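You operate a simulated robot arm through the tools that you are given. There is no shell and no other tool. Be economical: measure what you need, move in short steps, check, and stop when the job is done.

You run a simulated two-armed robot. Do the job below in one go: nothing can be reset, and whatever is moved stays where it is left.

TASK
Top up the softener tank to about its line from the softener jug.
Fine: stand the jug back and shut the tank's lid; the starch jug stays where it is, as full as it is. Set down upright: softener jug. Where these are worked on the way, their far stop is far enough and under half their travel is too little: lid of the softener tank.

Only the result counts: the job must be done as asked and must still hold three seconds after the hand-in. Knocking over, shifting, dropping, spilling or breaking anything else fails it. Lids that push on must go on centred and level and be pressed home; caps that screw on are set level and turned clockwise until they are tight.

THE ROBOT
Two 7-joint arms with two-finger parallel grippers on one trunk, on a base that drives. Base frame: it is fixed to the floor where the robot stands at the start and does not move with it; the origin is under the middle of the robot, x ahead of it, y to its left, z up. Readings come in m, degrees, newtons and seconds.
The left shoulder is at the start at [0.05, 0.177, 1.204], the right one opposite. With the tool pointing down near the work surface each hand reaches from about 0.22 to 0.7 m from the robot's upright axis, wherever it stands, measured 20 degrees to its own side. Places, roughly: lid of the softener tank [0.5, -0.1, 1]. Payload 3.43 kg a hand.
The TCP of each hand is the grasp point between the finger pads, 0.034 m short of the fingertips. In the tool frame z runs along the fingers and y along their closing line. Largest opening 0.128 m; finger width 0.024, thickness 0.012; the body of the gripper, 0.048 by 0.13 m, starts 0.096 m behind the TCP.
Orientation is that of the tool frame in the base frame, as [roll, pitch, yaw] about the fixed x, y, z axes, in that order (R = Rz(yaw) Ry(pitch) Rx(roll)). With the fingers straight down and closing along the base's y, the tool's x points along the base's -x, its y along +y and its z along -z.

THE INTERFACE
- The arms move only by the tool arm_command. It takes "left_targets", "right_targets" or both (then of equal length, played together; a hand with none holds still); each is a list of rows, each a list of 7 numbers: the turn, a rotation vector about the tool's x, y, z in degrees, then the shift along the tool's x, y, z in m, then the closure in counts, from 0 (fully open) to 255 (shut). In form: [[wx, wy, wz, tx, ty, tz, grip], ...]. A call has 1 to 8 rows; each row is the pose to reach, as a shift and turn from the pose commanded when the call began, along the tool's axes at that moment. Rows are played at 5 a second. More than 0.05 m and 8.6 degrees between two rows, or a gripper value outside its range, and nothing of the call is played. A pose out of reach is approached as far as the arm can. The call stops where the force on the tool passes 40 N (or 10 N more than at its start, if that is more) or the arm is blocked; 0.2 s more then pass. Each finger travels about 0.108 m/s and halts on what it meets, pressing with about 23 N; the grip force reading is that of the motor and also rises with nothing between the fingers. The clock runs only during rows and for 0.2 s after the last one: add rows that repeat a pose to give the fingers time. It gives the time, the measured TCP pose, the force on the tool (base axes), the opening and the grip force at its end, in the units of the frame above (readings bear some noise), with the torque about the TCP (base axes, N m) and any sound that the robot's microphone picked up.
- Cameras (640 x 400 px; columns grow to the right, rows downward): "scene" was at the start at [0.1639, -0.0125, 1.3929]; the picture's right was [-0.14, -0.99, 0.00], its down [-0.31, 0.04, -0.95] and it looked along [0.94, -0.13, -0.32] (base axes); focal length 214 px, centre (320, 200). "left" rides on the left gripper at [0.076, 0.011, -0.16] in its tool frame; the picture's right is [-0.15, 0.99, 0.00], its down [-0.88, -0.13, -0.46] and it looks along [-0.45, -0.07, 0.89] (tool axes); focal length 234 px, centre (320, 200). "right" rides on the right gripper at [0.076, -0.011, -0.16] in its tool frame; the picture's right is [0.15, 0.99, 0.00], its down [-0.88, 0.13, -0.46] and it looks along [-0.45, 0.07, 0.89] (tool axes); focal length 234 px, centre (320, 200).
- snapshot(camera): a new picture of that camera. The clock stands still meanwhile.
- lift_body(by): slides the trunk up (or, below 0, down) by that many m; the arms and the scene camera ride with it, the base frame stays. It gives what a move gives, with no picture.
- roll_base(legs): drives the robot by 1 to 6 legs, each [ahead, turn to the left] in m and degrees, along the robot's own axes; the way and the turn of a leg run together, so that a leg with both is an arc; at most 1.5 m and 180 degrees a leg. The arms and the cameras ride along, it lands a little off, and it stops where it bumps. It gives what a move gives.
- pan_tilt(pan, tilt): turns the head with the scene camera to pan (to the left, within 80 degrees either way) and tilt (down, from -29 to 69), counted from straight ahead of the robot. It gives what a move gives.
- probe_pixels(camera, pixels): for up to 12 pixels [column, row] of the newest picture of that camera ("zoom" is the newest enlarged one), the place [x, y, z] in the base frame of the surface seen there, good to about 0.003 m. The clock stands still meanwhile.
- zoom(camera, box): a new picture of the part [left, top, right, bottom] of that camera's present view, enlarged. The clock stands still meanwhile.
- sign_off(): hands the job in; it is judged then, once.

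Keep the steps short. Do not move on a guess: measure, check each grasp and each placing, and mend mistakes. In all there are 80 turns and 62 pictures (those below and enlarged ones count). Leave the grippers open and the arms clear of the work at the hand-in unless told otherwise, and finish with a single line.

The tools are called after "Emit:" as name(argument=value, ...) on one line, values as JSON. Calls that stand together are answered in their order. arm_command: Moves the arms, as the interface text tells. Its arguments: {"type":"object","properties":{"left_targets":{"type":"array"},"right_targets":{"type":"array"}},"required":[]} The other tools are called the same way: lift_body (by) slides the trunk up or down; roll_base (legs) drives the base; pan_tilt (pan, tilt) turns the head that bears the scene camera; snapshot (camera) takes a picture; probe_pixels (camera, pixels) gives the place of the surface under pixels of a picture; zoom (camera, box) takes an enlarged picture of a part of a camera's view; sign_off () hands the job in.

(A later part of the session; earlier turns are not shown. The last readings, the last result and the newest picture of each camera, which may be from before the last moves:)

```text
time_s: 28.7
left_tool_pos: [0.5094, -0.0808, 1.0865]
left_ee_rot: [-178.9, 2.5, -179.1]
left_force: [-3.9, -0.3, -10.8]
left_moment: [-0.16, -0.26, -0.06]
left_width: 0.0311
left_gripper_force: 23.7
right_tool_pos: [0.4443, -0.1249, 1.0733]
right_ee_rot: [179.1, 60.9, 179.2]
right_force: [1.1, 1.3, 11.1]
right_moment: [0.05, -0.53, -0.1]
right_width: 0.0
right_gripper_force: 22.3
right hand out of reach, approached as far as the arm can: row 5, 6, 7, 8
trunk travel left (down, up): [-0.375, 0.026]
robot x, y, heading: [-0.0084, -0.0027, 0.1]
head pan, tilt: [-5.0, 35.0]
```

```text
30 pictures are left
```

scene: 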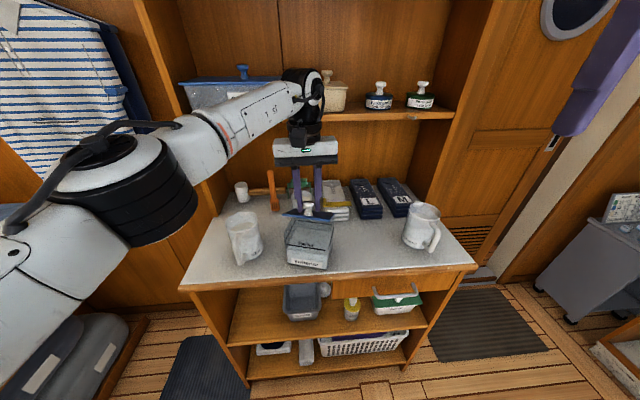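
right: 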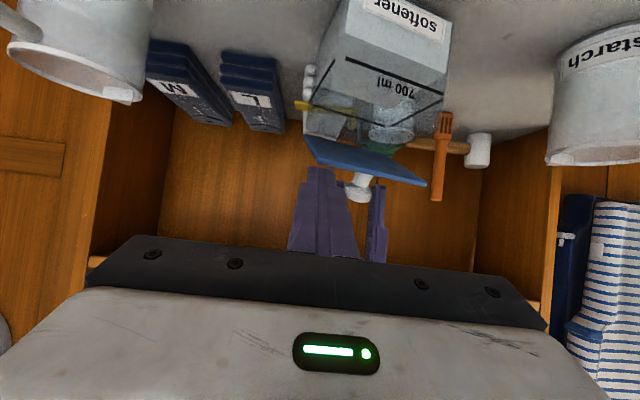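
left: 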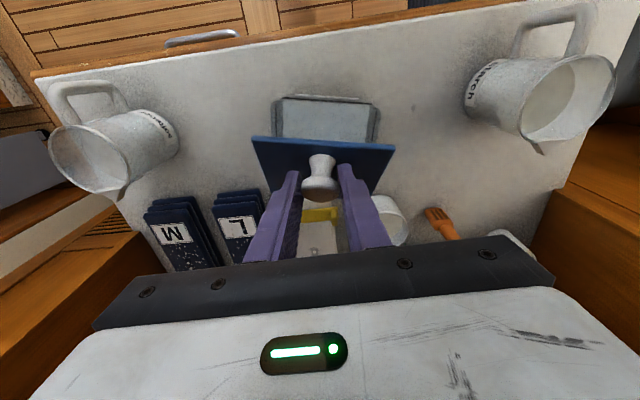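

The right hand was too close to the body, so it ended above the lid and touched it. I'll lift it, slide it off to the right of the lid, then lower it beside the gap.

Emit:
arm_command(right_targets=[[0, 0, 0, -0.0131, 0, -0.0073, 255], [0, 0, 0, -0.0131, -0.04, -0.0073, 255], [0, 0, 0, 0.005, -0.075, 0.013, 255], [0, 0, 0, 0.0237, -0.075, 0.0315, 255], [0, 0, 0, 0.0237, -0.075, 0.0315, 255]])

Emit:
snapshot(camera="right")

```text
time_s: 29.9
left_tool_pos: [0.509, -0.08, 1.0885]
left_ee_rot: [-178.7, 2.8, -178.9]
left_force: [2.8, 0.1, -2.1]
left_moment: [-0.11, -0.03, 0.04]
left_width: 0.0302
left_gripper_force: 22.8
right_tool_pos: [0.4624, -0.1983, 1.0324]
right_ee_rot: [-180.0, 59.9, 180.0]
right_force: [-0.3, -0.1, 0.6]
right_moment: [0.02, -0.02, -0.01]
right_width: 0.0001
right_gripper_force: 22.7
right hand out of reach, approached as far as the arm can: row 2, 3, 4, 5
trunk travel left (down, up): [-0.375, 0.026]
robot x, y, heading: [-0.0104, -0.0005, -0.1]
head pan, tilt: [-5.0, 35.0]
```

```text
29 pictures are left
```

right: 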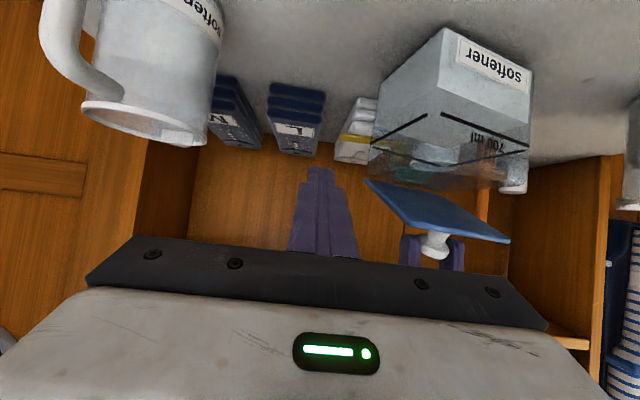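

The fingertips (320,170) sit beside the gap under the lid. I'll raise them 6 mm and sweep left under the lid.

Emit:
arm_command(right_targets=[[0, 0, 0, -0.0072, 0, 0.0, 255], [0, 0, 0, -0.0072, 0.025, 0.0, 255], [0, 0, 0, -0.0072, 0.05, 0.0, 255], [0, 0, 0, -0.0072, 0.078, 0.0, 255]])

Emit:
snapshot(camera="right")

```text
time_s: 30.9
left_tool_pos: [0.5099, -0.0751, 1.0902]
left_ee_rot: [-179.4, 2.9, -178.5]
left_force: [1.5, 30.3, 6.4]
left_moment: [0.83, 0.34, -0.11]
left_width: 0.0306
left_gripper_force: 23.0
right_tool_pos: [0.4678, -0.1395, 1.0403]
right_ee_rot: [-179.1, 59.2, 179.7]
right_force: [-1.1, -31.8, -12.7]
right_moment: [-0.42, 0.41, -1.04]
right_width: 0.0
right_gripper_force: 23.4
right hand out of reach, approached as far as the arm can: row 4
trunk travel left (down, up): [-0.375, 0.026]
robot x, y, heading: [-0.0074, 0.0027, 0.1]
head pan, tilt: [-5.0, 35.0]
```

```text
28 pictures are left
```

right: 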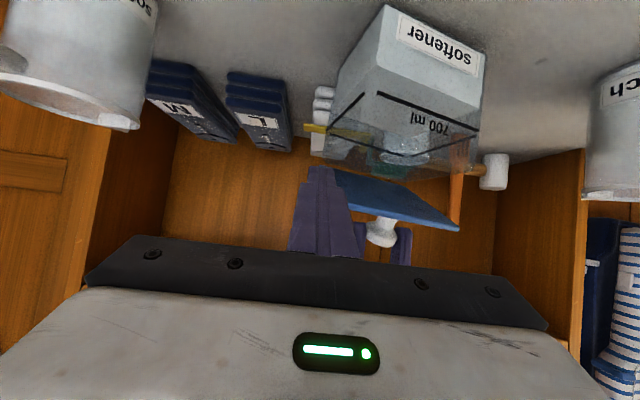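

The fingers hit the lid's side edge, so I'll back off at once and measure the lid angle.

Emit:
arm_command(right_targets=[[0, 0, 0, 0, -0.03, 0, 255], [0, 0, 0, 0, -0.06, 0, 255]])

Emit:
zoom(camera="right", box=[280, 80, 560, 255])

```text
time_s: 31.5
left_tool_pos: [0.5073, -0.0826, 1.0883]
left_ee_rot: [-178.5, 2.5, -179.1]
left_force: [-1.6, -0.4, -6.8]
left_moment: [-0.22, 0.64, 0.01]
left_width: 0.0306
left_gripper_force: 22.9
right_tool_pos: [0.4675, -0.1915, 1.0446]
right_ee_rot: [179.9, 60.2, -180.0]
right_force: [-0.7, 0.0, 1.1]
right_moment: [-0.01, 0.0, 0.02]
right_width: 0.0002
right_gripper_force: 22.5
trunk travel left (down, up): [-0.375, 0.026]
robot x, y, heading: [-0.0153, -0.0011, -0.3]
head pan, tilt: [-5.0, 35.0]
```

```text
2.29 times, centred on (420, 168) of right
```

zoom: 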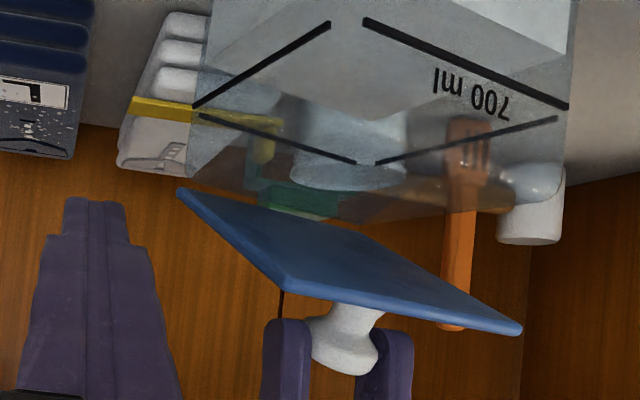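

Emit:
probe_pixels(camera="zoom", pixels=[[290, 287], [185, 192], [512, 327], [95, 203], [70, 205], [240, 225], [330, 25], [365, 160], [195, 105]])

```text
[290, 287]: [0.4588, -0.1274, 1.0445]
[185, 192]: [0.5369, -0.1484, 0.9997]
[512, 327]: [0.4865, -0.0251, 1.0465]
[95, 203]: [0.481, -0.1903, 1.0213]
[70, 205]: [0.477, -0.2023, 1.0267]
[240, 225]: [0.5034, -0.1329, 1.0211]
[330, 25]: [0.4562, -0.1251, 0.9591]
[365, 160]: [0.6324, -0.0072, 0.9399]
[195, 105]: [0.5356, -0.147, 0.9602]
```

The lid is at about 28° and the tank has yawed again; I'll correct that later. I'll raise the lid a bit with the left hand and set the right fingers lower and nearer the front, still to the side.

Emit:
arm_command(left_targets=[[0, 2, 0, -0.006, -0.0015, -0.0055, 255], [0, 4, 0, -0.012, -0.003, -0.011, 255], [0, 4, 0, -0.012, -0.003, -0.011, 255]], right_targets=[[0, 0, 0, 0.009, 0, -0.005, 255], [0, 0, 0, 0.018, 0, -0.0099, 255], [0, 0, 0, 0.018, 0, -0.0099, 255]])

Emit:
zoom(camera="right", box=[280, 80, 560, 255])

Emit:
probe_pixels(camera="zoom", pixels=[[290, 287], [185, 192], [310, 300], [95, 203], [240, 225]])

```text
time_s: 32.3
left_tool_pos: [0.5213, -0.0832, 1.0994]
left_ee_rot: [-178.7, -1.1, -179.1]
left_force: [-1.5, 0.7, -6.6]
left_moment: [-0.13, 0.4, -0.05]
left_width: 0.0305
left_gripper_force: 23.0
right_tool_pos: [0.4586, -0.1901, 1.0301]
right_ee_rot: [-180.0, 59.9, 180.0]
right_force: [0.6, 0.4, -0.1]
right_moment: [0.0, 0.03, -0.02]
right_width: 0.0
right_gripper_force: 23.0
right hand out of reach, approached as far as the arm can: row 2, 3
trunk travel left (down, up): [-0.375, 0.026]
robot x, y, heading: [-0.0091, -0.0005, 0.3]
head pan, tilt: [-5.0, 35.0]
```

```text
2.29 times, centred on (420, 168) of right
```

zoom: 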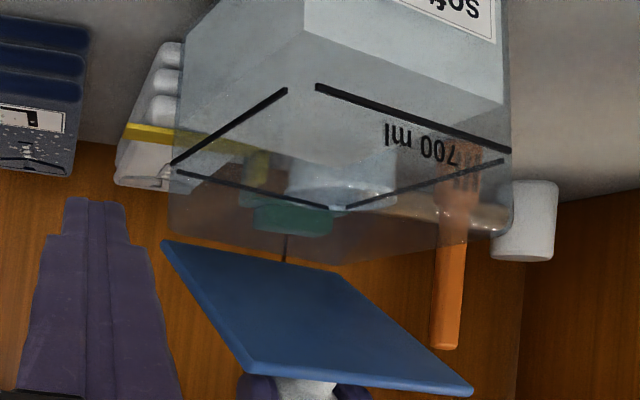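

```text
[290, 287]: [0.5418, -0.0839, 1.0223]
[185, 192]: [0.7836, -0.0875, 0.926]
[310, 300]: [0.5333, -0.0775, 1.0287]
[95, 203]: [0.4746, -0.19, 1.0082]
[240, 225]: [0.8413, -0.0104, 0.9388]
```

The lid is now clearly higher. I'll raise the right fingers 7 mm and sweep under the lid.

Emit:
arm_command(right_targets=[[0, 0, 0, -0.006, 0, -0.0035, 255], [0, 0, 0, -0.006, 0.03, -0.0035, 255], [0, 0, 0, -0.006, 0.06, -0.0035, 255], [0, 0, 0, -0.006, 0.09, -0.0035, 255]])

Emit:
snapshot(camera="right")

```text
time_s: 33.3
left_tool_pos: [0.5211, -0.0826, 1.1006]
left_ee_rot: [-178.7, -1.3, -179.0]
left_force: [-0.2, -0.5, -6.2]
left_moment: [-0.1, 0.42, -0.06]
left_width: 0.0304
left_gripper_force: 22.9
right_tool_pos: [0.4621, -0.1298, 1.0475]
right_ee_rot: [180.0, 59.8, 180.0]
right_force: [-0.2, 0.0, -0.5]
right_moment: [0.0, 0.01, 0.01]
right_width: 0.0001
right_gripper_force: 22.8
right hand out of reach, approached as far as the arm can: row 3, 4
trunk travel left (down, up): [-0.375, 0.026]
robot x, y, heading: [-0.0071, 0.0012, -0.1]
head pan, tilt: [-5.0, 35.0]
```

```text
25 pictures are left
```

right: 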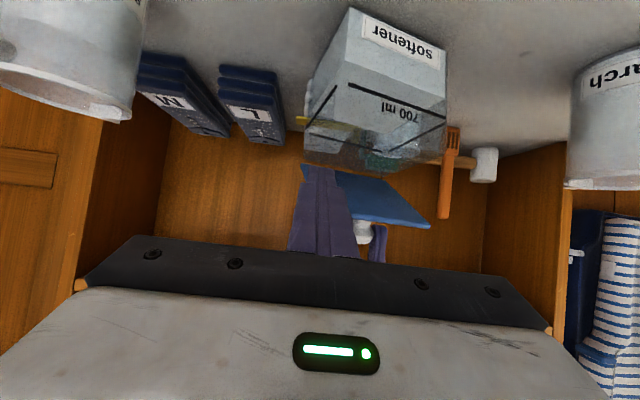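

No contact this time, and the fingers hide the lid, so they are beneath it. I'll open the left fingers, lift that hand clear and let the lid rest on the right fingers.

Emit:
arm_command(left_targets=[[0, 0, 0, 0, 0, 0, 130], [0, 0, 0, 0, 0, 0, 90], [0, 0, 0, 0.005, 0, -0.02, 90], [0, 0, 0, 0.02, 0.01, -0.05, 90], [0, 0, 0, 0.05, 0.04, -0.07, 90], [0, 0, 0, 0.06, 0.08, -0.08, 90], [0, 0, 0, 0.06, 0.125, -0.08, 90], [0, 0, 0, 0.06, 0.17, -0.08, 90]])

Emit:
pan_tilt(pan=-8, tilt=40)

Emit:
snapshot(camera="scene")

```text
time_s: 35.1
left_tool_pos: [0.4589, 0.0882, 1.1783]
left_ee_rot: [-178.7, -1.1, -179.0]
left_force: [-0.4, 0.3, 0.7]
left_moment: [-0.03, 0.0, 0.0]
left_width: 0.0828
left_gripper_force: 0.1
right_tool_pos: [0.462, -0.1291, 1.0478]
right_ee_rot: [-180.0, 60.0, -179.9]
right_force: [0.2, 0.8, -0.9]
right_moment: [-0.03, -0.03, -0.01]
right_width: 0.0
right_gripper_force: 22.8
trunk travel left (down, up): [-0.375, 0.026]
robot x, y, heading: [-0.0101, -0.0001, -0.1]
head pan, tilt: [-5.0, 35.0]
```

```text
time_s: 35.8
left_tool_pos: [0.4607, 0.0864, 1.1779]
left_ee_rot: [-178.7, -1.2, -179.0]
left_force: [0.5, 0.4, -0.3]
left_moment: [-0.02, 0.02, 0.01]
left_width: 0.0832
left_gripper_force: 0.1
right_tool_pos: [0.4613, -0.1307, 1.0473]
right_ee_rot: [179.9, 59.9, -180.0]
right_force: [-0.7, -0.1, 0.2]
right_moment: [-0.02, -0.02, -0.05]
right_width: 0.0002
right_gripper_force: 23.1
trunk travel left (down, up): [-0.375, 0.026]
robot x, y, heading: [-0.0105, 0.0006, -0.0]
head pan, tilt: [-8.0, 40.0]
```

```text
24 pictures are left
```

scene: 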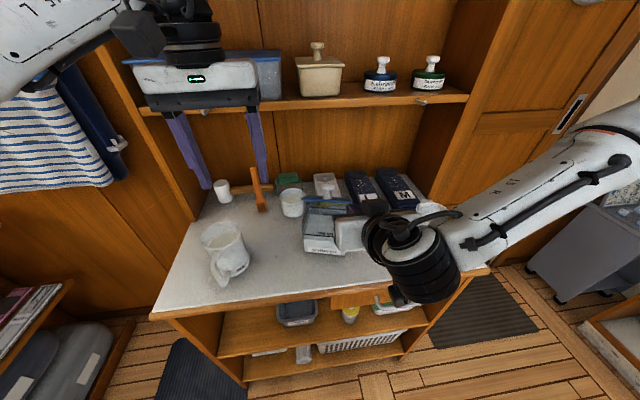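

Emit:
zoom(camera="scene", box=[270, 165, 390, 270])

Emit:
probe_pixels(camera="zoom", pixels=[[190, 130], [200, 150], [300, 160], [230, 300], [180, 180]])

```text
3.81 times, centred on (330, 218) of scene
```

zoom: 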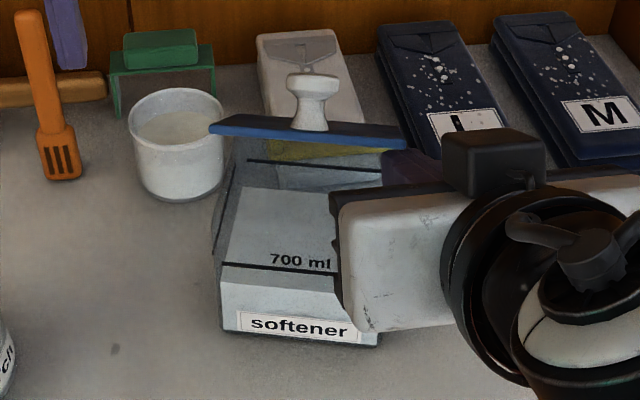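

```text
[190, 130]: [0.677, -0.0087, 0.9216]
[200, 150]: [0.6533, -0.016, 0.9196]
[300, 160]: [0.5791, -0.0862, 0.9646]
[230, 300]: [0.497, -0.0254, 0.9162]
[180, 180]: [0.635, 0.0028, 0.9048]
```

The lid rests on the right fingers. I'll push it up and back.

Emit:
arm_command(right_targets=[[0, 0, 0, -0.0173, 0, -0.01, 255], [0, 0, 0, -0.0346, 0, -0.02, 255], [0, 0, 0, -0.0436, 0.005, -0.005, 255], [0, 0, 0, -0.0521, 0.005, 0.01, 255], [0, 0, 0, -0.061, 0.005, 0.026, 255], [0, 0, 0, -0.0696, 0.005, 0.0406, 255]])

Emit:
zoom(camera="scene", box=[270, 165, 390, 270])

```text
time_s: 37.2
left_tool_pos: [0.4601, 0.0872, 1.1767]
left_ee_rot: [-178.7, -1.1, -178.9]
left_force: [-1.0, -0.3, 0.1]
left_moment: [0.01, 0.01, 0.02]
left_width: 0.0827
left_gripper_force: 0.1
right_tool_pos: [0.5338, -0.1262, 1.0887]
right_ee_rot: [-180.0, 59.9, 179.9]
right_force: [-2.0, -0.6, 1.9]
right_moment: [-0.08, 0.03, -0.09]
right_width: 0.0002
right_gripper_force: 22.7
trunk travel left (down, up): [-0.375, 0.026]
robot x, y, heading: [-0.0081, 0.0036, -0.0]
head pan, tilt: [-8.0, 40.0]
```

```text
3.81 times, centred on (330, 218) of scene
```

zoom: 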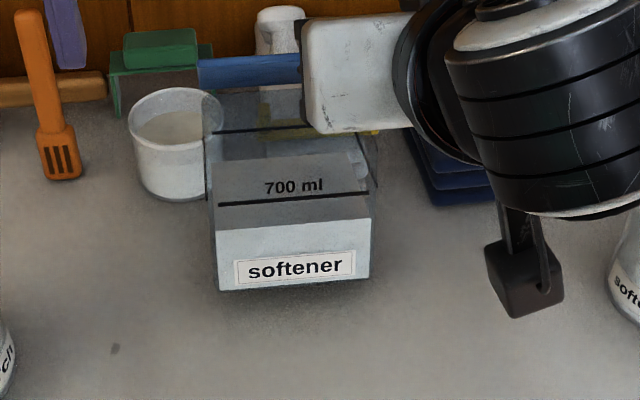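

Emit:
probe_pixels(camera="zoom", pixels=[[222, 288], [366, 276], [200, 62], [205, 85], [290, 60], [210, 170], [280, 12]])

Emit:
snapshot(camera="right")

```text
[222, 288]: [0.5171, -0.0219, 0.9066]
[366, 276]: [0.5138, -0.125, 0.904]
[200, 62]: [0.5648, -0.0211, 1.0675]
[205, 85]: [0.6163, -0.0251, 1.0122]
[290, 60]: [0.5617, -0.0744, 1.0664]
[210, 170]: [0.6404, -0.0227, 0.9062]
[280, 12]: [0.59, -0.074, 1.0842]
```

```text
21 pictures are left
```

right: 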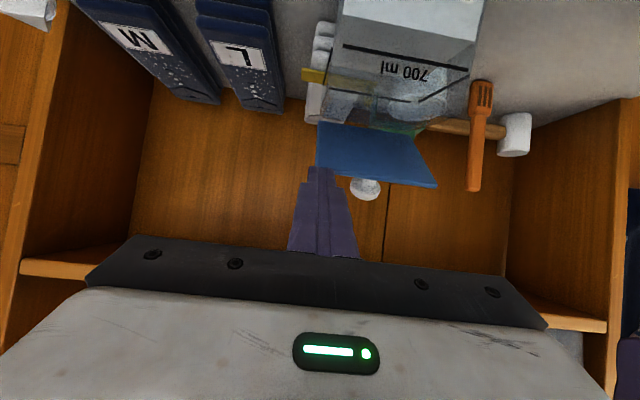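

The tank got pushed back about 0.055 m with the lid at ~45°; the tip seems to be right at the lid's front edge. I'll look closer.

Emit:
zoom(camera="right", box=[270, 100, 450, 212])

Emit:
probe_pixels(camera="zoom", pixels=[[168, 85], [190, 280], [590, 300], [160, 245], [200, 240], [520, 90], [210, 150]])

```text
3.56 times, centred on (360, 156) of right
```

zoom: 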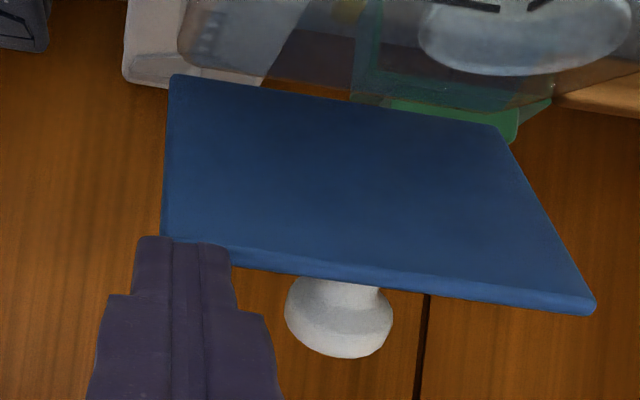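

```text
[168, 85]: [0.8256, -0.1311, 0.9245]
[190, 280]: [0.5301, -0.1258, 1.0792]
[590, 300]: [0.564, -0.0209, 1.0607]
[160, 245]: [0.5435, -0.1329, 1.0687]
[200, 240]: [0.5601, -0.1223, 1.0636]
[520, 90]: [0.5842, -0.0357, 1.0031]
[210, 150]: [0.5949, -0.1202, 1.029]
```

The tip is butting the lid's front edge instead of lifting from below. I'll lower it 0.045 so it slips under, shift it inward, then lift along an arc about the hinge (≈0.618, 1.0).

Emit:
arm_command(right_targets=[[0, 0, 0, 0.0191, 0, 0.011, 255], [0, 0, 0, 0.039, 0, 0.0225, 255], [0, 0, 0, 0.039, 0.02, 0.0225, 255]])

Emit:
zoom(camera="right", box=[270, 60, 450, 172])

Emit:
probe_pixels(camera="zoom", pixels=[[300, 250], [400, 250], [500, 280], [160, 245], [200, 380], [240, 200], [450, 330]])

```text
time_s: 38.0
left_tool_pos: [0.4593, 0.088, 1.1772]
left_ee_rot: [-178.8, -1.1, -178.9]
left_force: [0.3, 0.0, 0.3]
left_moment: [-0.01, 0.02, -0.04]
left_width: 0.0828
left_gripper_force: 0.0
right_tool_pos: [0.53, -0.1282, 1.0533]
right_ee_rot: [-179.9, 59.8, -179.9]
right_force: [-1.7, -1.8, 1.0]
right_moment: [-0.05, 0.04, -0.05]
right_width: 0.0
right_gripper_force: 23.4
right hand out of reach, approached as far as the arm can: row 2, 3
trunk travel left (down, up): [-0.375, 0.026]
robot x, y, heading: [-0.0103, -0.0024, 0.1]
head pan, tilt: [-8.0, 40.0]
```

```text
3.56 times, centred on (360, 116) of right
```

zoom: 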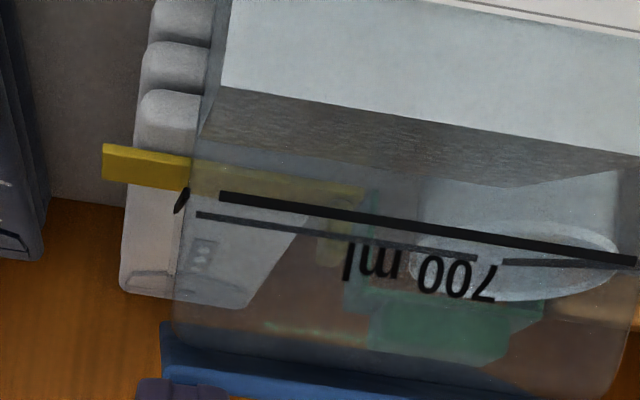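

```text
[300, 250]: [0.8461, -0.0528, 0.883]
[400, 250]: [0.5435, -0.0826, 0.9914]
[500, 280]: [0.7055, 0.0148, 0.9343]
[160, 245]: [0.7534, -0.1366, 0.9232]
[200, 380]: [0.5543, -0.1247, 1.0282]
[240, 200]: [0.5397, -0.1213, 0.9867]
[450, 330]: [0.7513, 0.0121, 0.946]
```

The tank has slid further back and this base position limits the right arm. I'll pull the right finger out (lid drops shut), raise both hands clear, and drive back 0.06 m where both arms have room.

Emit:
arm_command(right_targets=[[0, 0, 0, 0.015, 0, -0.026, 255], [0, 0, 0, 0.03, 0, -0.052, 255], [0, 0, 0, 0.0, -0.01, -0.075, 255], [0, 4, 0, -0.03, -0.03, -0.09, 200], [0, 8, 0, -0.06, -0.06, -0.1, 130]])

Emit:
roll_base(legs=[[-0.055, 0]])

Emit:
snapshot(camera="left")

```text
time_s: 39.2
left_tool_pos: [0.4585, 0.0859, 1.1773]
left_ee_rot: [-178.7, -1.1, -179.0]
left_force: [-0.2, -0.1, 0.6]
left_moment: [-0.04, -0.02, -0.02]
left_width: 0.0827
left_gripper_force: 0.1
right_tool_pos: [0.47, -0.1882, 1.153]
right_ee_rot: [179.9, 51.9, 180.0]
right_force: [-0.3, -0.7, 0.0]
right_moment: [0.01, 0.03, 0.0]
right_width: 0.0626
right_gripper_force: 0.0
trunk travel left (down, up): [-0.375, 0.026]
robot x, y, heading: [-0.01, 0.0021, 0.2]
head pan, tilt: [-8.0, 40.0]
```

```text
time_s: 40.1
left_tool_pos: [0.4046, 0.0863, 1.1775]
left_ee_rot: [-178.8, -1.1, -179.1]
left_force: [-0.5, 0.3, -0.1]
left_moment: [-0.03, -0.01, -0.02]
left_width: 0.0828
left_gripper_force: 0.1
right_tool_pos: [0.4163, -0.1892, 1.1542]
right_ee_rot: [179.9, 52.0, 179.8]
right_force: [0.1, 0.3, 0.4]
right_moment: [0.02, -0.07, -0.01]
right_width: 0.0628
right_gripper_force: 0.0
trunk travel left (down, up): [-0.375, 0.026]
robot x, y, heading: [-0.0649, -0.0029, -0.2]
head pan, tilt: [-8.0, 40.0]
```

```text
18 pictures are left
```

left: 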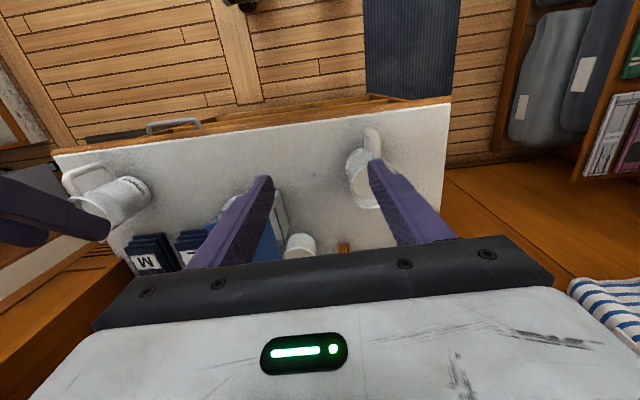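

Emit:
zoom(camera="scene", box=[260, 150, 400, 240])

Emit:
probe_pixels(camera="zoom", pixels=[[215, 210], [330, 195], [200, 140], [280, 160], [300, 320], [240, 240], [320, 230]])

```text
4.44 times, centred on (330, 195) of scene
```

zoom: 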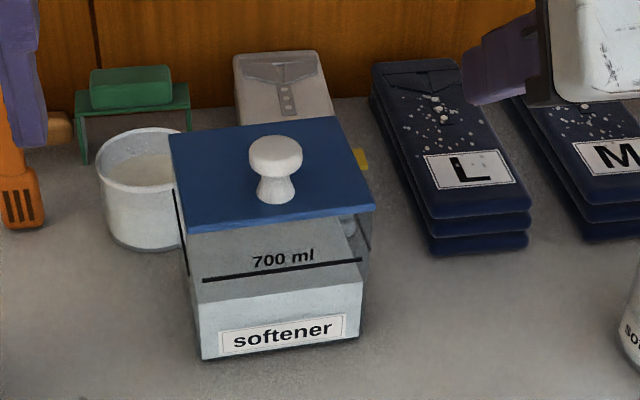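

```text
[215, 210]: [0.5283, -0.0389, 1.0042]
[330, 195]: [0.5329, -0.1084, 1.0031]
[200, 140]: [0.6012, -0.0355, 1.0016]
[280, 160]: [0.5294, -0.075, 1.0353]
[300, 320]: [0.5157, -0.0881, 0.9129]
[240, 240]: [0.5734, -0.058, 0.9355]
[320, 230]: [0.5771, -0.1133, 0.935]
```

The tank stands at front x≈0.516, square, and nothing else has moved. The plan is to grip the knob with the left hand at 60° tilt, draw the tank back to its place, and open again. I'll move the right hand aside at the same time.

Emit:
arm_command(left_targets=[[0, -7.5, 0, -0.0081, -0.01, 0.008, 100], [0, -15, 0, -0.0162, -0.03, 0.02, 100], [0, -22.5, 0, -0.0243, -0.055, 0.035, 100], [0, -30, 0, -0.0324, -0.08, 0.05, 100], [0, -37.5, 0, -0.0405, -0.105, 0.065, 100], [0, -45, 0, -0.0486, -0.127, 0.08, 100], [0, -52.5, 0, -0.0567, -0.147, 0.092, 100], [0, -60, 0, -0.065, -0.163, 0.1025, 100]], right_targets=[[0, 0, 0, 0, -0.02, 0, 255], [0, 0, 0, 0, -0.04, 0, 255], [0, 0, 0, 0, -0.06, 0, 255], [0, 0, 0, 0, -0.08, 0, 255], [0, 0, 0, 0, -0.1, 0, 255], [0, 0, 0, 0, -0.12, 0, 255], [0, 0, 0, 0, -0.13, 0, 255], [0, 0, 0, 0, -0.13, 0, 255]])

Emit:
snapshot(camera="left")

```text
time_s: 41.9
left_tool_pos: [0.471, -0.0775, 1.0782]
left_ee_rot: [-177.4, 59.0, -176.8]
left_force: [0.0, 0.7, 0.1]
left_moment: [-0.04, 0.0, -0.03]
left_width: 0.0777
left_gripper_force: 0.0
right_tool_pos: [0.4176, -0.3205, 1.1536]
right_ee_rot: [180.0, 52.0, 179.8]
right_force: [0.8, 1.2, 0.2]
right_moment: [-0.01, 0.01, 0.0]
right_width: 0.0
right_gripper_force: 22.9
trunk travel left (down, up): [-0.375, 0.026]
robot x, y, heading: [-0.0638, 0.0025, -0.0]
head pan, tilt: [-8.0, 40.0]
```

```text
16 pictures are left
```

left: 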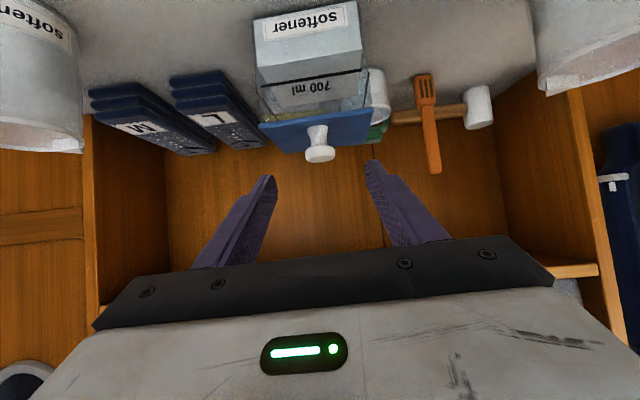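

Knob at (319,150), centred. I'll advance, grip, and draw the tank back 0.055 m.

Emit:
arm_command(left_targets=[[0, 0, 0, 0.0056, 0, 0.0313, 100], [0, 0, 0, 0.0113, 0, 0.0627, 120], [0, 0, 0, 0.0113, 0, 0.0627, 200], [0, 0, 0, 0.0113, 0, 0.0627, 255], [0, 0, 0, 0.0113, 0, 0.0627, 255], [0, 0, 0, 0.0207, 0, 0.047, 255], [0, 0, 0, 0.0302, 0, 0.0313, 255], [0, 0, 0, 0.0396, 0, 0.0156, 255]])

Emit:
snapshot(camera="left")

Emit:
probe_pixels(camera="left", pixels=[[250, 158], [380, 140], [250, 100], [360, 85], [320, 20]])

```text
time_s: 43.7
left_tool_pos: [0.464, -0.0789, 1.0352]
left_ee_rot: [-177.6, 58.8, -177.0]
left_force: [0.1, -0.2, 0.4]
left_moment: [-0.06, -0.11, -0.03]
left_width: 0.0308
left_gripper_force: 23.1
right_tool_pos: [0.4183, -0.3198, 1.1533]
right_ee_rot: [180.0, 51.9, 179.9]
right_force: [-0.7, -0.1, 0.7]
right_moment: [-0.03, 0.01, 0.01]
right_width: 0.0
right_gripper_force: 22.8
trunk travel left (down, up): [-0.375, 0.026]
robot x, y, heading: [-0.0615, 0.0002, -0.1]
head pan, tilt: [-8.0, 40.0]
```

```text
15 pictures are left
```

left: 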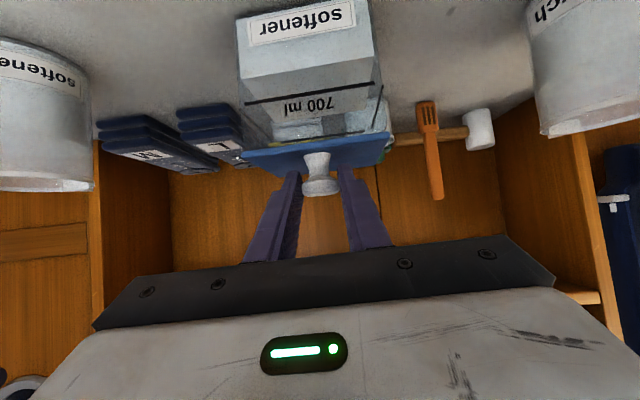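

```text
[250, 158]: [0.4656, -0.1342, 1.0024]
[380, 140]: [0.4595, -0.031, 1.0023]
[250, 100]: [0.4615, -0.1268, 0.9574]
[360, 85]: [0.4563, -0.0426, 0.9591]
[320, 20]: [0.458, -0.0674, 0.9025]
```

The tank is back at its original spot. Now I'll open the arc to 47°, staying inside the arm's reach.

Emit:
arm_command(left_targets=[[0, 8, 0, -0.0135, 0, -0.0014, 255], [0, 16, 0, -0.0271, 0, -0.0009, 255], [0, 24, 0, -0.0405, 0, 0.0014, 255], [0, 32, 0, -0.0535, 0, 0.0057, 255], [0, 40, 0, -0.0657, 0, 0.0116, 255], [0, 47, 0, -0.0755, 0, 0.0182, 255]])

```text
time_s: 45.1
left_tool_pos: [0.517, -0.0758, 1.0912]
left_ee_rot: [-178.6, 11.8, -178.9]
left_force: [-1.0, -1.0, 13.6]
left_moment: [-0.05, -0.44, 0.0]
left_width: 0.0309
left_gripper_force: 23.2
right_tool_pos: [0.4158, -0.3191, 1.1534]
right_ee_rot: [179.9, 52.1, 179.8]
right_force: [-0.2, -0.7, 0.1]
right_moment: [0.04, 0.01, 0.0]
right_width: 0.0
right_gripper_force: 23.7
trunk travel left (down, up): [-0.375, 0.026]
robot x, y, heading: [-0.0651, -0.0016, 0.0]
head pan, tilt: [-8.0, 40.0]
```

The whole arc was reached. Now the right hand comes around to just in front of the gap beneath the lid.

Emit:
arm_command(right_targets=[[0, 0, 0, 0.0079, 0.03, 0.0062, 255], [0, -1, 0, 0.0197, 0.06, 0.0154, 255], [0, -2, 0, 0.0355, 0.09, 0.0277, 255], [0, -4, 0, 0.0512, 0.12, 0.04, 255], [0, -6, 0, 0.0639, 0.15, 0.0563, 255], [0, -8, 0, 0.0726, 0.18, 0.0695, 255], [0, -8, 0, 0.0781, 0.2075, 0.0763, 255]])

Emit:
snapshot(camera="right")

Emit:
probe_pixels(camera="right", pixels=[[320, 140], [350, 150], [380, 150], [400, 120], [318, 172], [420, 160]])

```text
time_s: 46.7
left_tool_pos: [0.5181, -0.0753, 1.0912]
left_ee_rot: [-178.7, 11.9, -178.8]
left_force: [-4.3, -0.9, 10.8]
left_moment: [-0.06, -0.14, -0.1]
left_width: 0.0308
left_gripper_force: 23.0
right_tool_pos: [0.429, -0.1263, 1.053]
right_ee_rot: [179.8, 60.1, 179.7]
right_force: [1.3, 1.4, -0.6]
right_moment: [0.02, -0.03, 0.0]
right_width: 0.0
right_gripper_force: 22.9
right hand out of reach, approached as far as the arm can: row 7
trunk travel left (down, up): [-0.375, 0.026]
robot x, y, heading: [-0.0628, 0.0028, 0.0]
head pan, tilt: [-8.0, 40.0]
```

```text
14 pictures are left
```

right: 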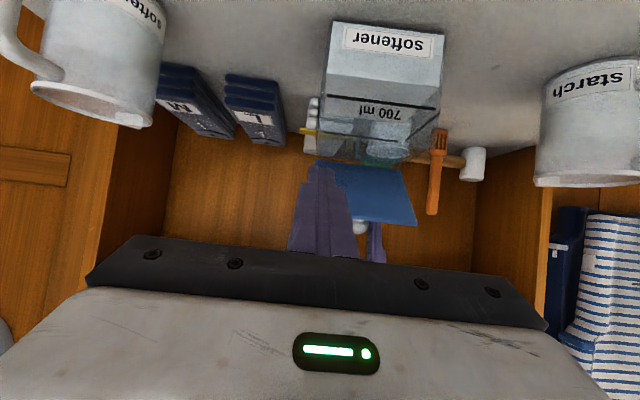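

```text
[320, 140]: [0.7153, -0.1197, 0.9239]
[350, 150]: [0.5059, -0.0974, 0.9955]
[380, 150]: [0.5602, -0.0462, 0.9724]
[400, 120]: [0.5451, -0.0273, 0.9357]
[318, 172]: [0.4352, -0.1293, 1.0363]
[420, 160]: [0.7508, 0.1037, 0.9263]
```

I'll probe the lid plane and tank front to see the real situation.

Emit:
zoom(camera="right", box=[290, 20, 470, 240])

Emit:
probe_pixels(camera="right", pixels=[[355, 217], [413, 225], [345, 172], [402, 172], [380, 200], [335, 30], [440, 38], [330, 90], [435, 103], [425, 60]])

```text
1.82 times, centred on (380, 130) of right
```

zoom: 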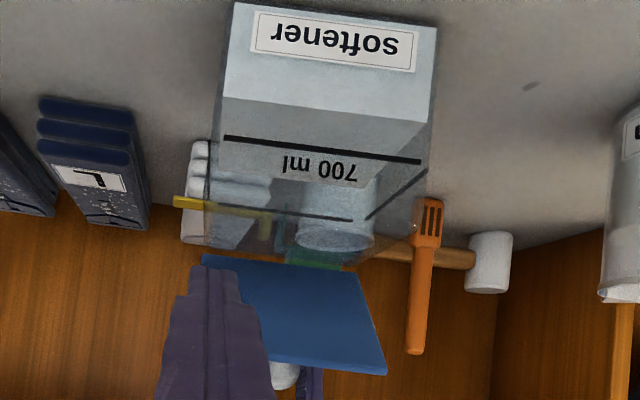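

```text
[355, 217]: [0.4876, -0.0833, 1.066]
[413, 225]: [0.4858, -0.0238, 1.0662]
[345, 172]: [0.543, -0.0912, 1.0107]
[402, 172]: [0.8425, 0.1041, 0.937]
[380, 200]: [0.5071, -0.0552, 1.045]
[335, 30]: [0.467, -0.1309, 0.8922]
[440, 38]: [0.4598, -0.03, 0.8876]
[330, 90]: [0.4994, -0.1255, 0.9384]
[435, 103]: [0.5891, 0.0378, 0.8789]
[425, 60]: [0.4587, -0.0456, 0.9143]
```

The tank front is still at x≈0.46 (not moved). The lid is at 45° with its edge at (0.487, 1.066) and its hinge ≈0.554. I'll insert the right finger under it, tip to (0.503, 1.02).

Emit:
arm_command(right_targets=[[0, 0, 0, -0.0028, 0.006, 0.0155, 255], [0, 0, 0, -0.0056, 0.011, 0.031, 255], [0, 0, 0, -0.0084, 0.018, 0.0466, 255], [0, 0, 0, -0.0084, 0.018, 0.0466, 255]])

```text
time_s: 47.7
left_tool_pos: [0.5173, -0.0749, 1.0892]
left_ee_rot: [-178.7, 11.9, -178.8]
left_force: [-3.1, -2.0, 8.9]
left_moment: [-0.04, -0.09, -0.03]
left_width: 0.0309
left_gripper_force: 23.6
right_tool_pos: [0.4698, -0.1318, 1.0458]
right_ee_rot: [180.0, 59.9, 179.8]
right_force: [-0.7, -1.1, -0.8]
right_moment: [0.01, 0.0, 0.02]
right_width: 0.0
right_gripper_force: 22.8
right hand out of reach, approached as far as the arm can: row 1, 2, 3, 4
trunk travel left (down, up): [-0.375, 0.026]
robot x, y, heading: [-0.0644, -0.0, -0.2]
head pan, tilt: [-8.0, 40.0]
```

The right arm is limited at y≈-0.13 with this yaw. Turning the hand 25° to point left should free it and bring the tip further under.

Emit:
arm_command(right_targets=[[-7.2, 0, -4.2, 0, 0, 0, 255], [-14.4, 0, -8.3, 0.002, 0.006, 0.003, 255], [-21.6, 0, -12.5, 0.004, 0.013, 0.005, 255], [-21.6, 0, -12.5, 0.0058, 0.02, 0.008, 255]])

Emit:
zoom(camera="right", box=[230, 60, 510, 240])

```text
time_s: 48.7
left_tool_pos: [0.5181, -0.0745, 1.0893]
left_ee_rot: [-178.7, 11.9, -178.7]
left_force: [-3.6, 0.3, 6.6]
left_moment: [-0.19, 0.01, -0.05]
left_width: 0.0309
left_gripper_force: 23.3
right_tool_pos: [0.4733, -0.111, 1.0377]
right_ee_rot: [-179.8, 60.0, -154.9]
right_force: [-0.2, -0.4, 0.5]
right_moment: [0.02, -0.01, -0.01]
right_width: 0.0001
right_gripper_force: 22.5
trunk travel left (down, up): [-0.375, 0.026]
robot x, y, heading: [-0.0606, -0.0032, 0.1]
head pan, tilt: [-8.0, 40.0]
```

```text
2.22 times, centred on (370, 150) of right
```

zoom: 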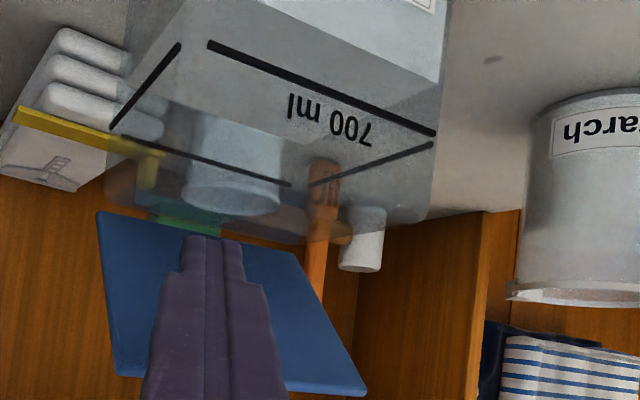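

The finger is now fully under the lid. I'll release the knob and move the left hand up and away to the left.

Emit:
arm_command(left_targets=[[0, 0, 0, 0, 0, 0, 150], [0, 0, 0, 0, 0, 0, 90], [0, 0, 0, 0, 0, -0.03, 90], [0, 0, 0, 0, 0, -0.07, 90], [0, 0, 0, 0.02, 0.04, -0.08, 90], [0, 0, 0, 0.04, 0.085, -0.08, 90], [0, 0, 0, 0.05, 0.13, -0.08, 90], [0, 0, 0, 0.05, 0.175, -0.08, 90]])

```text
time_s: 50.5
left_tool_pos: [0.4513, 0.0975, 1.1556]
left_ee_rot: [-178.6, 11.8, -178.7]
left_force: [1.3, 0.1, -0.7]
left_moment: [-0.02, -0.03, 0.0]
left_width: 0.0825
left_gripper_force: 0.0
right_tool_pos: [0.4738, -0.1118, 1.0382]
right_ee_rot: [-179.9, 59.8, -155.1]
right_force: [-0.5, -0.3, -0.1]
right_moment: [0.02, 0.04, -0.01]
right_width: 0.0
right_gripper_force: 22.8
trunk travel left (down, up): [-0.375, 0.026]
robot x, y, heading: [-0.0658, -0.0021, -0.1]
head pan, tilt: [-8.0, 40.0]
```

Now I'll lift the lid along an arc about the hinge with the right finger.

Emit:
arm_command(right_targets=[[0, 0, 0, -0.0118, -0.0023, -0.0011, 255], [0, 0, 0, -0.0234, -0.0055, 0.0002, 255], [0, 0, 0, -0.0343, -0.0095, 0.0038, 255], [0, 0, 0, -0.0439, -0.0141, 0.0095, 255], [0, 0, 0, -0.048, -0.0165, 0.0132, 255], [0, 0, 0, -0.0519, -0.019, 0.0171, 255], [0, 0, 0, -0.0519, -0.019, 0.0171, 255]])

Emit:
zoom(camera="scene", box=[250, 150, 410, 250])

Emit:
probe_pixels(camera="zoom", pixels=[[200, 100], [220, 120], [240, 100], [240, 320], [300, 330], [220, 80]])

```text
time_s: 52.1
left_tool_pos: [0.451, 0.0975, 1.1563]
left_ee_rot: [-178.7, 11.9, -178.8]
left_force: [0.3, 0.2, -0.3]
left_moment: [0.0, 0.03, -0.03]
left_width: 0.0827
left_gripper_force: 0.1
right_tool_pos: [0.5192, -0.1125, 1.0737]
right_ee_rot: [180.0, 60.0, -155.3]
right_force: [0.2, 0.9, 0.6]
right_moment: [0.0, -0.02, -0.01]
right_width: 0.0002
right_gripper_force: 22.3
trunk travel left (down, up): [-0.375, 0.026]
robot x, y, heading: [-0.0651, 0.001, -0.1]
head pan, tilt: [-8.0, 40.0]
```

```text
4.00 times, centred on (330, 200) of scene
```

zoom: 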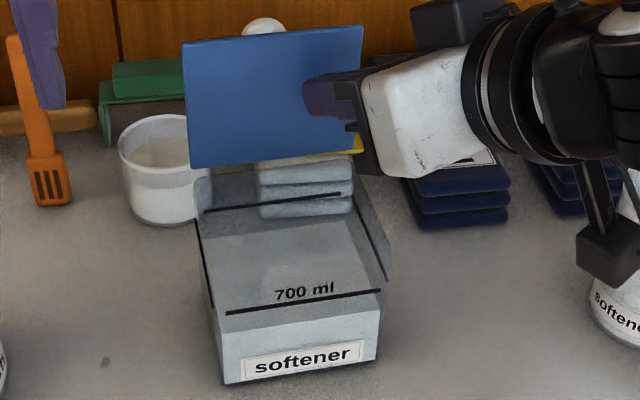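

```text
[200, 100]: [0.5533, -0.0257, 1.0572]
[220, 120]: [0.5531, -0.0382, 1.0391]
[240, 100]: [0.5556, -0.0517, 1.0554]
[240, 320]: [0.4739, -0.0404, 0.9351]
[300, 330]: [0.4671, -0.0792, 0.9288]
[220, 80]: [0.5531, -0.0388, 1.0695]
```

The lid stands at 90° and the tank is still. I'll nudge it a little past vertical, then back off and see whether it stays.

Emit:
arm_command(right_targets=[[0, 0, 0, -0.0045, -0.004, 0.0069, 255], [0, 0, 0, -0.0085, -0.0072, 0.013, 255], [0, 0, 0, -0.0085, -0.0072, 0.013, 255], [0, 0, 0, 0, 0, -0.015, 255], [0, 0, 0, 0, -0.02, -0.05, 255], [0, 0, 0, 0, -0.04, -0.08, 255]])

Emit:
zoom(camera="scene", box=[250, 150, 410, 250])

Emit:
probe_pixels(camera="zoom", pixels=[[220, 140], [220, 80], [300, 80], [234, 312], [375, 290], [226, 375], [375, 350], [300, 250], [228, 345], [370, 318]])

```text
time_s: 53.5
left_tool_pos: [0.4511, 0.0962, 1.1546]
left_ee_rot: [-178.7, 11.9, -178.8]
left_force: [0.3, -0.5, 0.8]
left_moment: [0.02, -0.01, -0.02]
left_width: 0.0825
left_gripper_force: 0.0
right_tool_pos: [0.4735, -0.1785, 1.116]
right_ee_rot: [179.9, 60.0, -155.1]
right_force: [0.0, 0.7, -0.2]
right_moment: [0.01, 0.01, 0.0]
right_width: 0.0
right_gripper_force: 23.1
trunk travel left (down, up): [-0.375, 0.026]
robot x, y, heading: [-0.0612, -0.0006, 0.2]
head pan, tilt: [-8.0, 40.0]
```

```text
4.00 times, centred on (330, 200) of scene
```

zoom: 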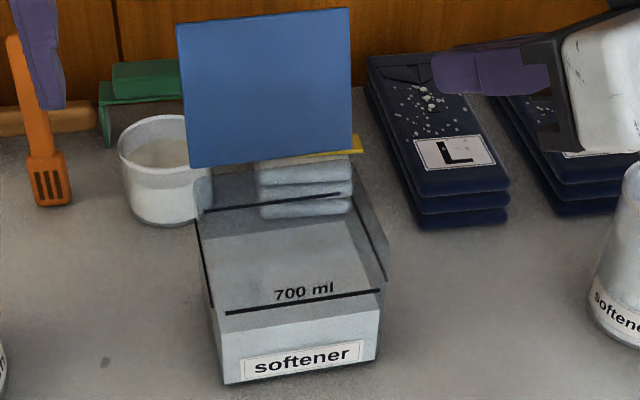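

```text
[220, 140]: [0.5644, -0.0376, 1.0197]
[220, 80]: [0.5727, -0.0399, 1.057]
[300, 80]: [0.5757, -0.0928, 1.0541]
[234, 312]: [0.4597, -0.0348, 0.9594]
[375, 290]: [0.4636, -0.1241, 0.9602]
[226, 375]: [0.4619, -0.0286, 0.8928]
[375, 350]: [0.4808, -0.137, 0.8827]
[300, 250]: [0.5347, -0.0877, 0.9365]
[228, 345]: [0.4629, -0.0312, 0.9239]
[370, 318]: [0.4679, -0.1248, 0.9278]
```

The lid stays open at ~103°. The tank's liquid is at z≈0.9365 and the line at ≈0.960, so it needs about 200 ml of the jug's ~270 ml. Next I'll take the right hand, opened, behind the softener jug.

Emit:
arm_command(right_targets=[[3.6, 0, 2.1, 0.026, -0.0186, -0.0148, 200], [7.2, 0, 4.2, 0.0521, -0.0371, -0.0296, 100], [10.8, 0, 6.3, 0.0782, -0.0557, -0.0444, 0], [14.4, 0, 8.3, 0.1042, -0.0742, -0.0592, 0], [18, 0, 10.4, 0.1303, -0.0928, -0.074, 0], [21.65, 0, 12.5, 0.1563, -0.1113, -0.0888, 0], [21.65, 0, 12.5, 0.1563, -0.1113, -0.0888, 0]])

Emit:
snapshot(camera="right")

Emit:
probe_pixels(camera="right", pixels=[[310, 140], [330, 140], [320, 100], [290, 100], [350, 100], [320, 60]])

```text
time_s: 55.1
left_tool_pos: [0.451, 0.0952, 1.1545]
left_ee_rot: [-178.8, 11.8, -178.8]
left_force: [0.2, 0.3, 0.3]
left_moment: [-0.05, 0.01, -0.01]
left_width: 0.0829
left_gripper_force: 0.1
right_tool_pos: [0.3814, -0.3456, 1.0213]
right_ee_rot: [-179.8, 59.8, -180.0]
right_force: [0.4, -1.1, -0.3]
right_moment: [0.03, 0.0, 0.0]
right_width: 0.1281
right_gripper_force: 0.0
right hand out of reach, approached as far as the arm can: row 6, 7
trunk travel left (down, up): [-0.375, 0.026]
robot x, y, heading: [-0.0651, 0.002, -0.0]
head pan, tilt: [-8.0, 40.0]
```

```text
9 pictures are left
```

right: 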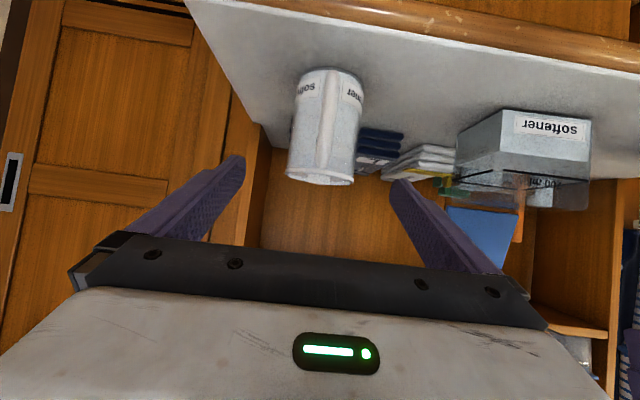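

```text
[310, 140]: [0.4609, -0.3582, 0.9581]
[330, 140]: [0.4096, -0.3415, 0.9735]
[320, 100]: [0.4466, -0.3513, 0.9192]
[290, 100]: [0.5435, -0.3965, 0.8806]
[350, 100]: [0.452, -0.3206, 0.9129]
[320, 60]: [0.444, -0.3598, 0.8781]
```

The jug is centred between the fingers. I'll advance 0.117 and close.

Emit:
arm_command(right_targets=[[0, 0, 0, -0.0006, 0, 0.03, 0], [0, 0, 0, -0.0012, 0, 0.06, 0], [0, 0, 0, -0.0018, 0, 0.09, 0], [0, 0, 0, -0.0025, 0, 0.117, 0], [0, 0, 0, -0.0025, 0, 0.117, 80], [0, 0, 0, -0.0025, 0, 0.117, 160], [0, 0, 0, -0.0025, 0, 0.117, 255], [0, 0, 0, -0.0025, 0, 0.117, 255]])

```text
time_s: 56.9
left_tool_pos: [0.4516, 0.096, 1.1556]
left_ee_rot: [-178.8, 11.8, -178.8]
left_force: [0.3, -0.6, 0.1]
left_moment: [-0.03, -0.03, 0.02]
left_width: 0.083
left_gripper_force: 0.0
right_tool_pos: [0.4833, -0.3459, 0.9657]
right_ee_rot: [-179.9, 59.9, 180.0]
right_force: [1.1, 0.6, 1.0]
right_moment: [-0.12, -0.09, 0.05]
right_width: 0.0796
right_gripper_force: 23.0
trunk travel left (down, up): [-0.375, 0.026]
robot x, y, heading: [-0.0665, -0.0014, 0.2]
head pan, tilt: [-8.0, 40.0]
```

The jug is held (opening 0.080, force 23). I'll lift it straight up 0.135.

Emit:
arm_command(right_targets=[[0, 0, 0, -0.0087, 0, -0.005, 255], [0, 0, 0, -0.026, 0, -0.015, 255], [0, 0, 0, -0.0476, 0, -0.0275, 255], [0, 0, 0, -0.0693, 0, -0.04, 255], [0, 0, 0, -0.0909, 0, -0.0525, 255], [0, 0, 0, -0.1083, 0, -0.0625, 255], [0, 0, 0, -0.1169, 0, -0.0675, 255], [0, 0, 0, -0.1169, 0, -0.0675, 255]])

```text
time_s: 58.7
left_tool_pos: [0.4497, 0.0961, 1.1551]
left_ee_rot: [-178.6, 11.8, -178.8]
left_force: [0.4, -0.3, 0.1]
left_moment: [-0.01, -0.01, -0.01]
left_width: 0.0828
left_gripper_force: 0.1
right_tool_pos: [0.4847, -0.3464, 1.1007]
right_ee_rot: [-179.8, 59.8, 179.9]
right_force: [0.4, -0.7, -4.7]
right_moment: [0.04, -0.01, -0.01]
right_width: 0.0795
right_gripper_force: 23.2
trunk travel left (down, up): [-0.375, 0.026]
robot x, y, heading: [-0.0616, 0.0016, -0.1]
head pan, tilt: [-8.0, 40.0]
```

Held level, with a weight of about 4.7 N. I'll carry it over to the front-right of the tank, turning the spout 25° left.

Emit:
arm_command(right_targets=[[-2, 0, -1.2, 0.0005, 0.018, -0.002, 255], [-5, 0, -2.9, 0.0013, 0.048, -0.006, 255], [-8.5, 0, -4.9, 0.0025, 0.083, -0.012, 255], [-12, 0, -6.9, 0.0037, 0.118, -0.018, 255], [-15.5, 0, -8.9, 0.0048, 0.153, -0.024, 255], [-18.5, 0, -10.7, 0.006, 0.188, -0.03, 255], [-20.5, 0, -11.8, 0.0068, 0.215, -0.034, 255], [-21.65, 0, -12.5, 0.0071, 0.231, -0.0363, 255]])

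Emit:
snapshot(camera="scene")

Emit:
probe_pixels(camera="scene", pixels=[[310, 222], [305, 215], [325, 210], [350, 190], [340, 200], [330, 215], [320, 225]])

```text
time_s: 60.5
left_tool_pos: [0.4505, 0.0966, 1.1565]
left_ee_rot: [-178.7, 11.8, -178.8]
left_force: [-0.1, -0.4, -0.1]
left_moment: [0.05, 0.03, 0.0]
left_width: 0.0829
left_gripper_force: 0.1
right_tool_pos: [0.4496, -0.1128, 1.1111]
right_ee_rot: [-179.9, 59.8, -155.2]
right_force: [-0.4, 0.7, -3.2]
right_moment: [0.02, -0.01, 0.04]
right_width: 0.0795
right_gripper_force: 23.2
trunk travel left (down, up): [-0.375, 0.026]
robot x, y, heading: [-0.0648, 0.0007, -0.2]
head pan, tilt: [-8.0, 40.0]
```

```text
8 pictures are left
```

scene: 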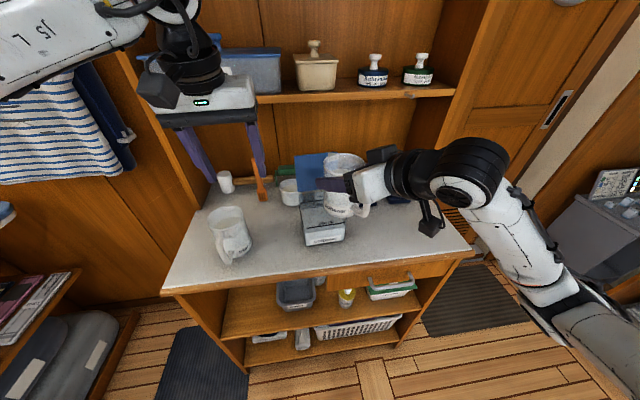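

```text
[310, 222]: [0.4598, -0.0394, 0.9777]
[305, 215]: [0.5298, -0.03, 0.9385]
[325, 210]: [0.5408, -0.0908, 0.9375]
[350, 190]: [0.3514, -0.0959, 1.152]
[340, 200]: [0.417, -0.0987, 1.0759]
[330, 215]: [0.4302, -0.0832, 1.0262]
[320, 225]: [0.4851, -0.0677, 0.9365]
```

The tank surface is visible (z≈0.937). I'll tilt the jug to 43°, with the spout over the opening.

Emit:
arm_command(right_targets=[[0, 7.5, 0, 0.0011, 0, 0.0041, 255], [0, 15, 0, 0.0028, 0, 0.0071, 255], [0, 22.5, 0, 0.008, 0, 0.0081, 255], [0, 30, 0, 0.0128, 0, 0.0099, 255], [0, 36, 0, 0.0172, 0, 0.0127, 255], [0, 40, 0, 0.02, 0, 0.015, 255], [0, 43, 0, 0.0221, 0, 0.0167, 255], [0, 43, 0, 0.0221, 0, 0.0167, 255]])

Emit:
zoom(camera="scene", box=[260, 140, 400, 250])

Emit:
probe_pixels(camera="zoom", pixels=[[215, 270], [200, 250], [260, 300], [230, 290], [350, 150], [300, 130]])

```text
time_s: 62.3
left_tool_pos: [0.4521, 0.096, 1.1553]
left_ee_rot: [-178.7, 11.8, -178.8]
left_force: [-0.5, 0.7, -0.8]
left_moment: [-0.01, 0.0, -0.01]
left_width: 0.083
left_gripper_force: 0.0
right_tool_pos: [0.4535, -0.1127, 1.0853]
right_ee_rot: [180.0, 17.0, -155.1]
right_force: [-0.1, 0.5, -3.6]
right_moment: [0.01, -0.1, 0.0]
right_width: 0.0794
right_gripper_force: 22.8
trunk travel left (down, up): [-0.375, 0.026]
robot x, y, heading: [-0.0655, -0.002, 0.1]
head pan, tilt: [-8.0, 40.0]
```

```text
3.64 times, centred on (330, 195) of scene
```

zoom: 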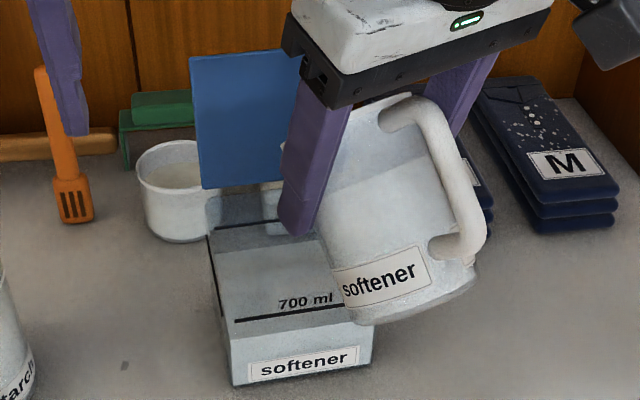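

```text
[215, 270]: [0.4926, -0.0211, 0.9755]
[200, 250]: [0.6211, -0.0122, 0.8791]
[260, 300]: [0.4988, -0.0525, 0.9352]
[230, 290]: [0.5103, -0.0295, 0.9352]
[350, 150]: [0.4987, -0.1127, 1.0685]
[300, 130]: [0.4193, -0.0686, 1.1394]
```

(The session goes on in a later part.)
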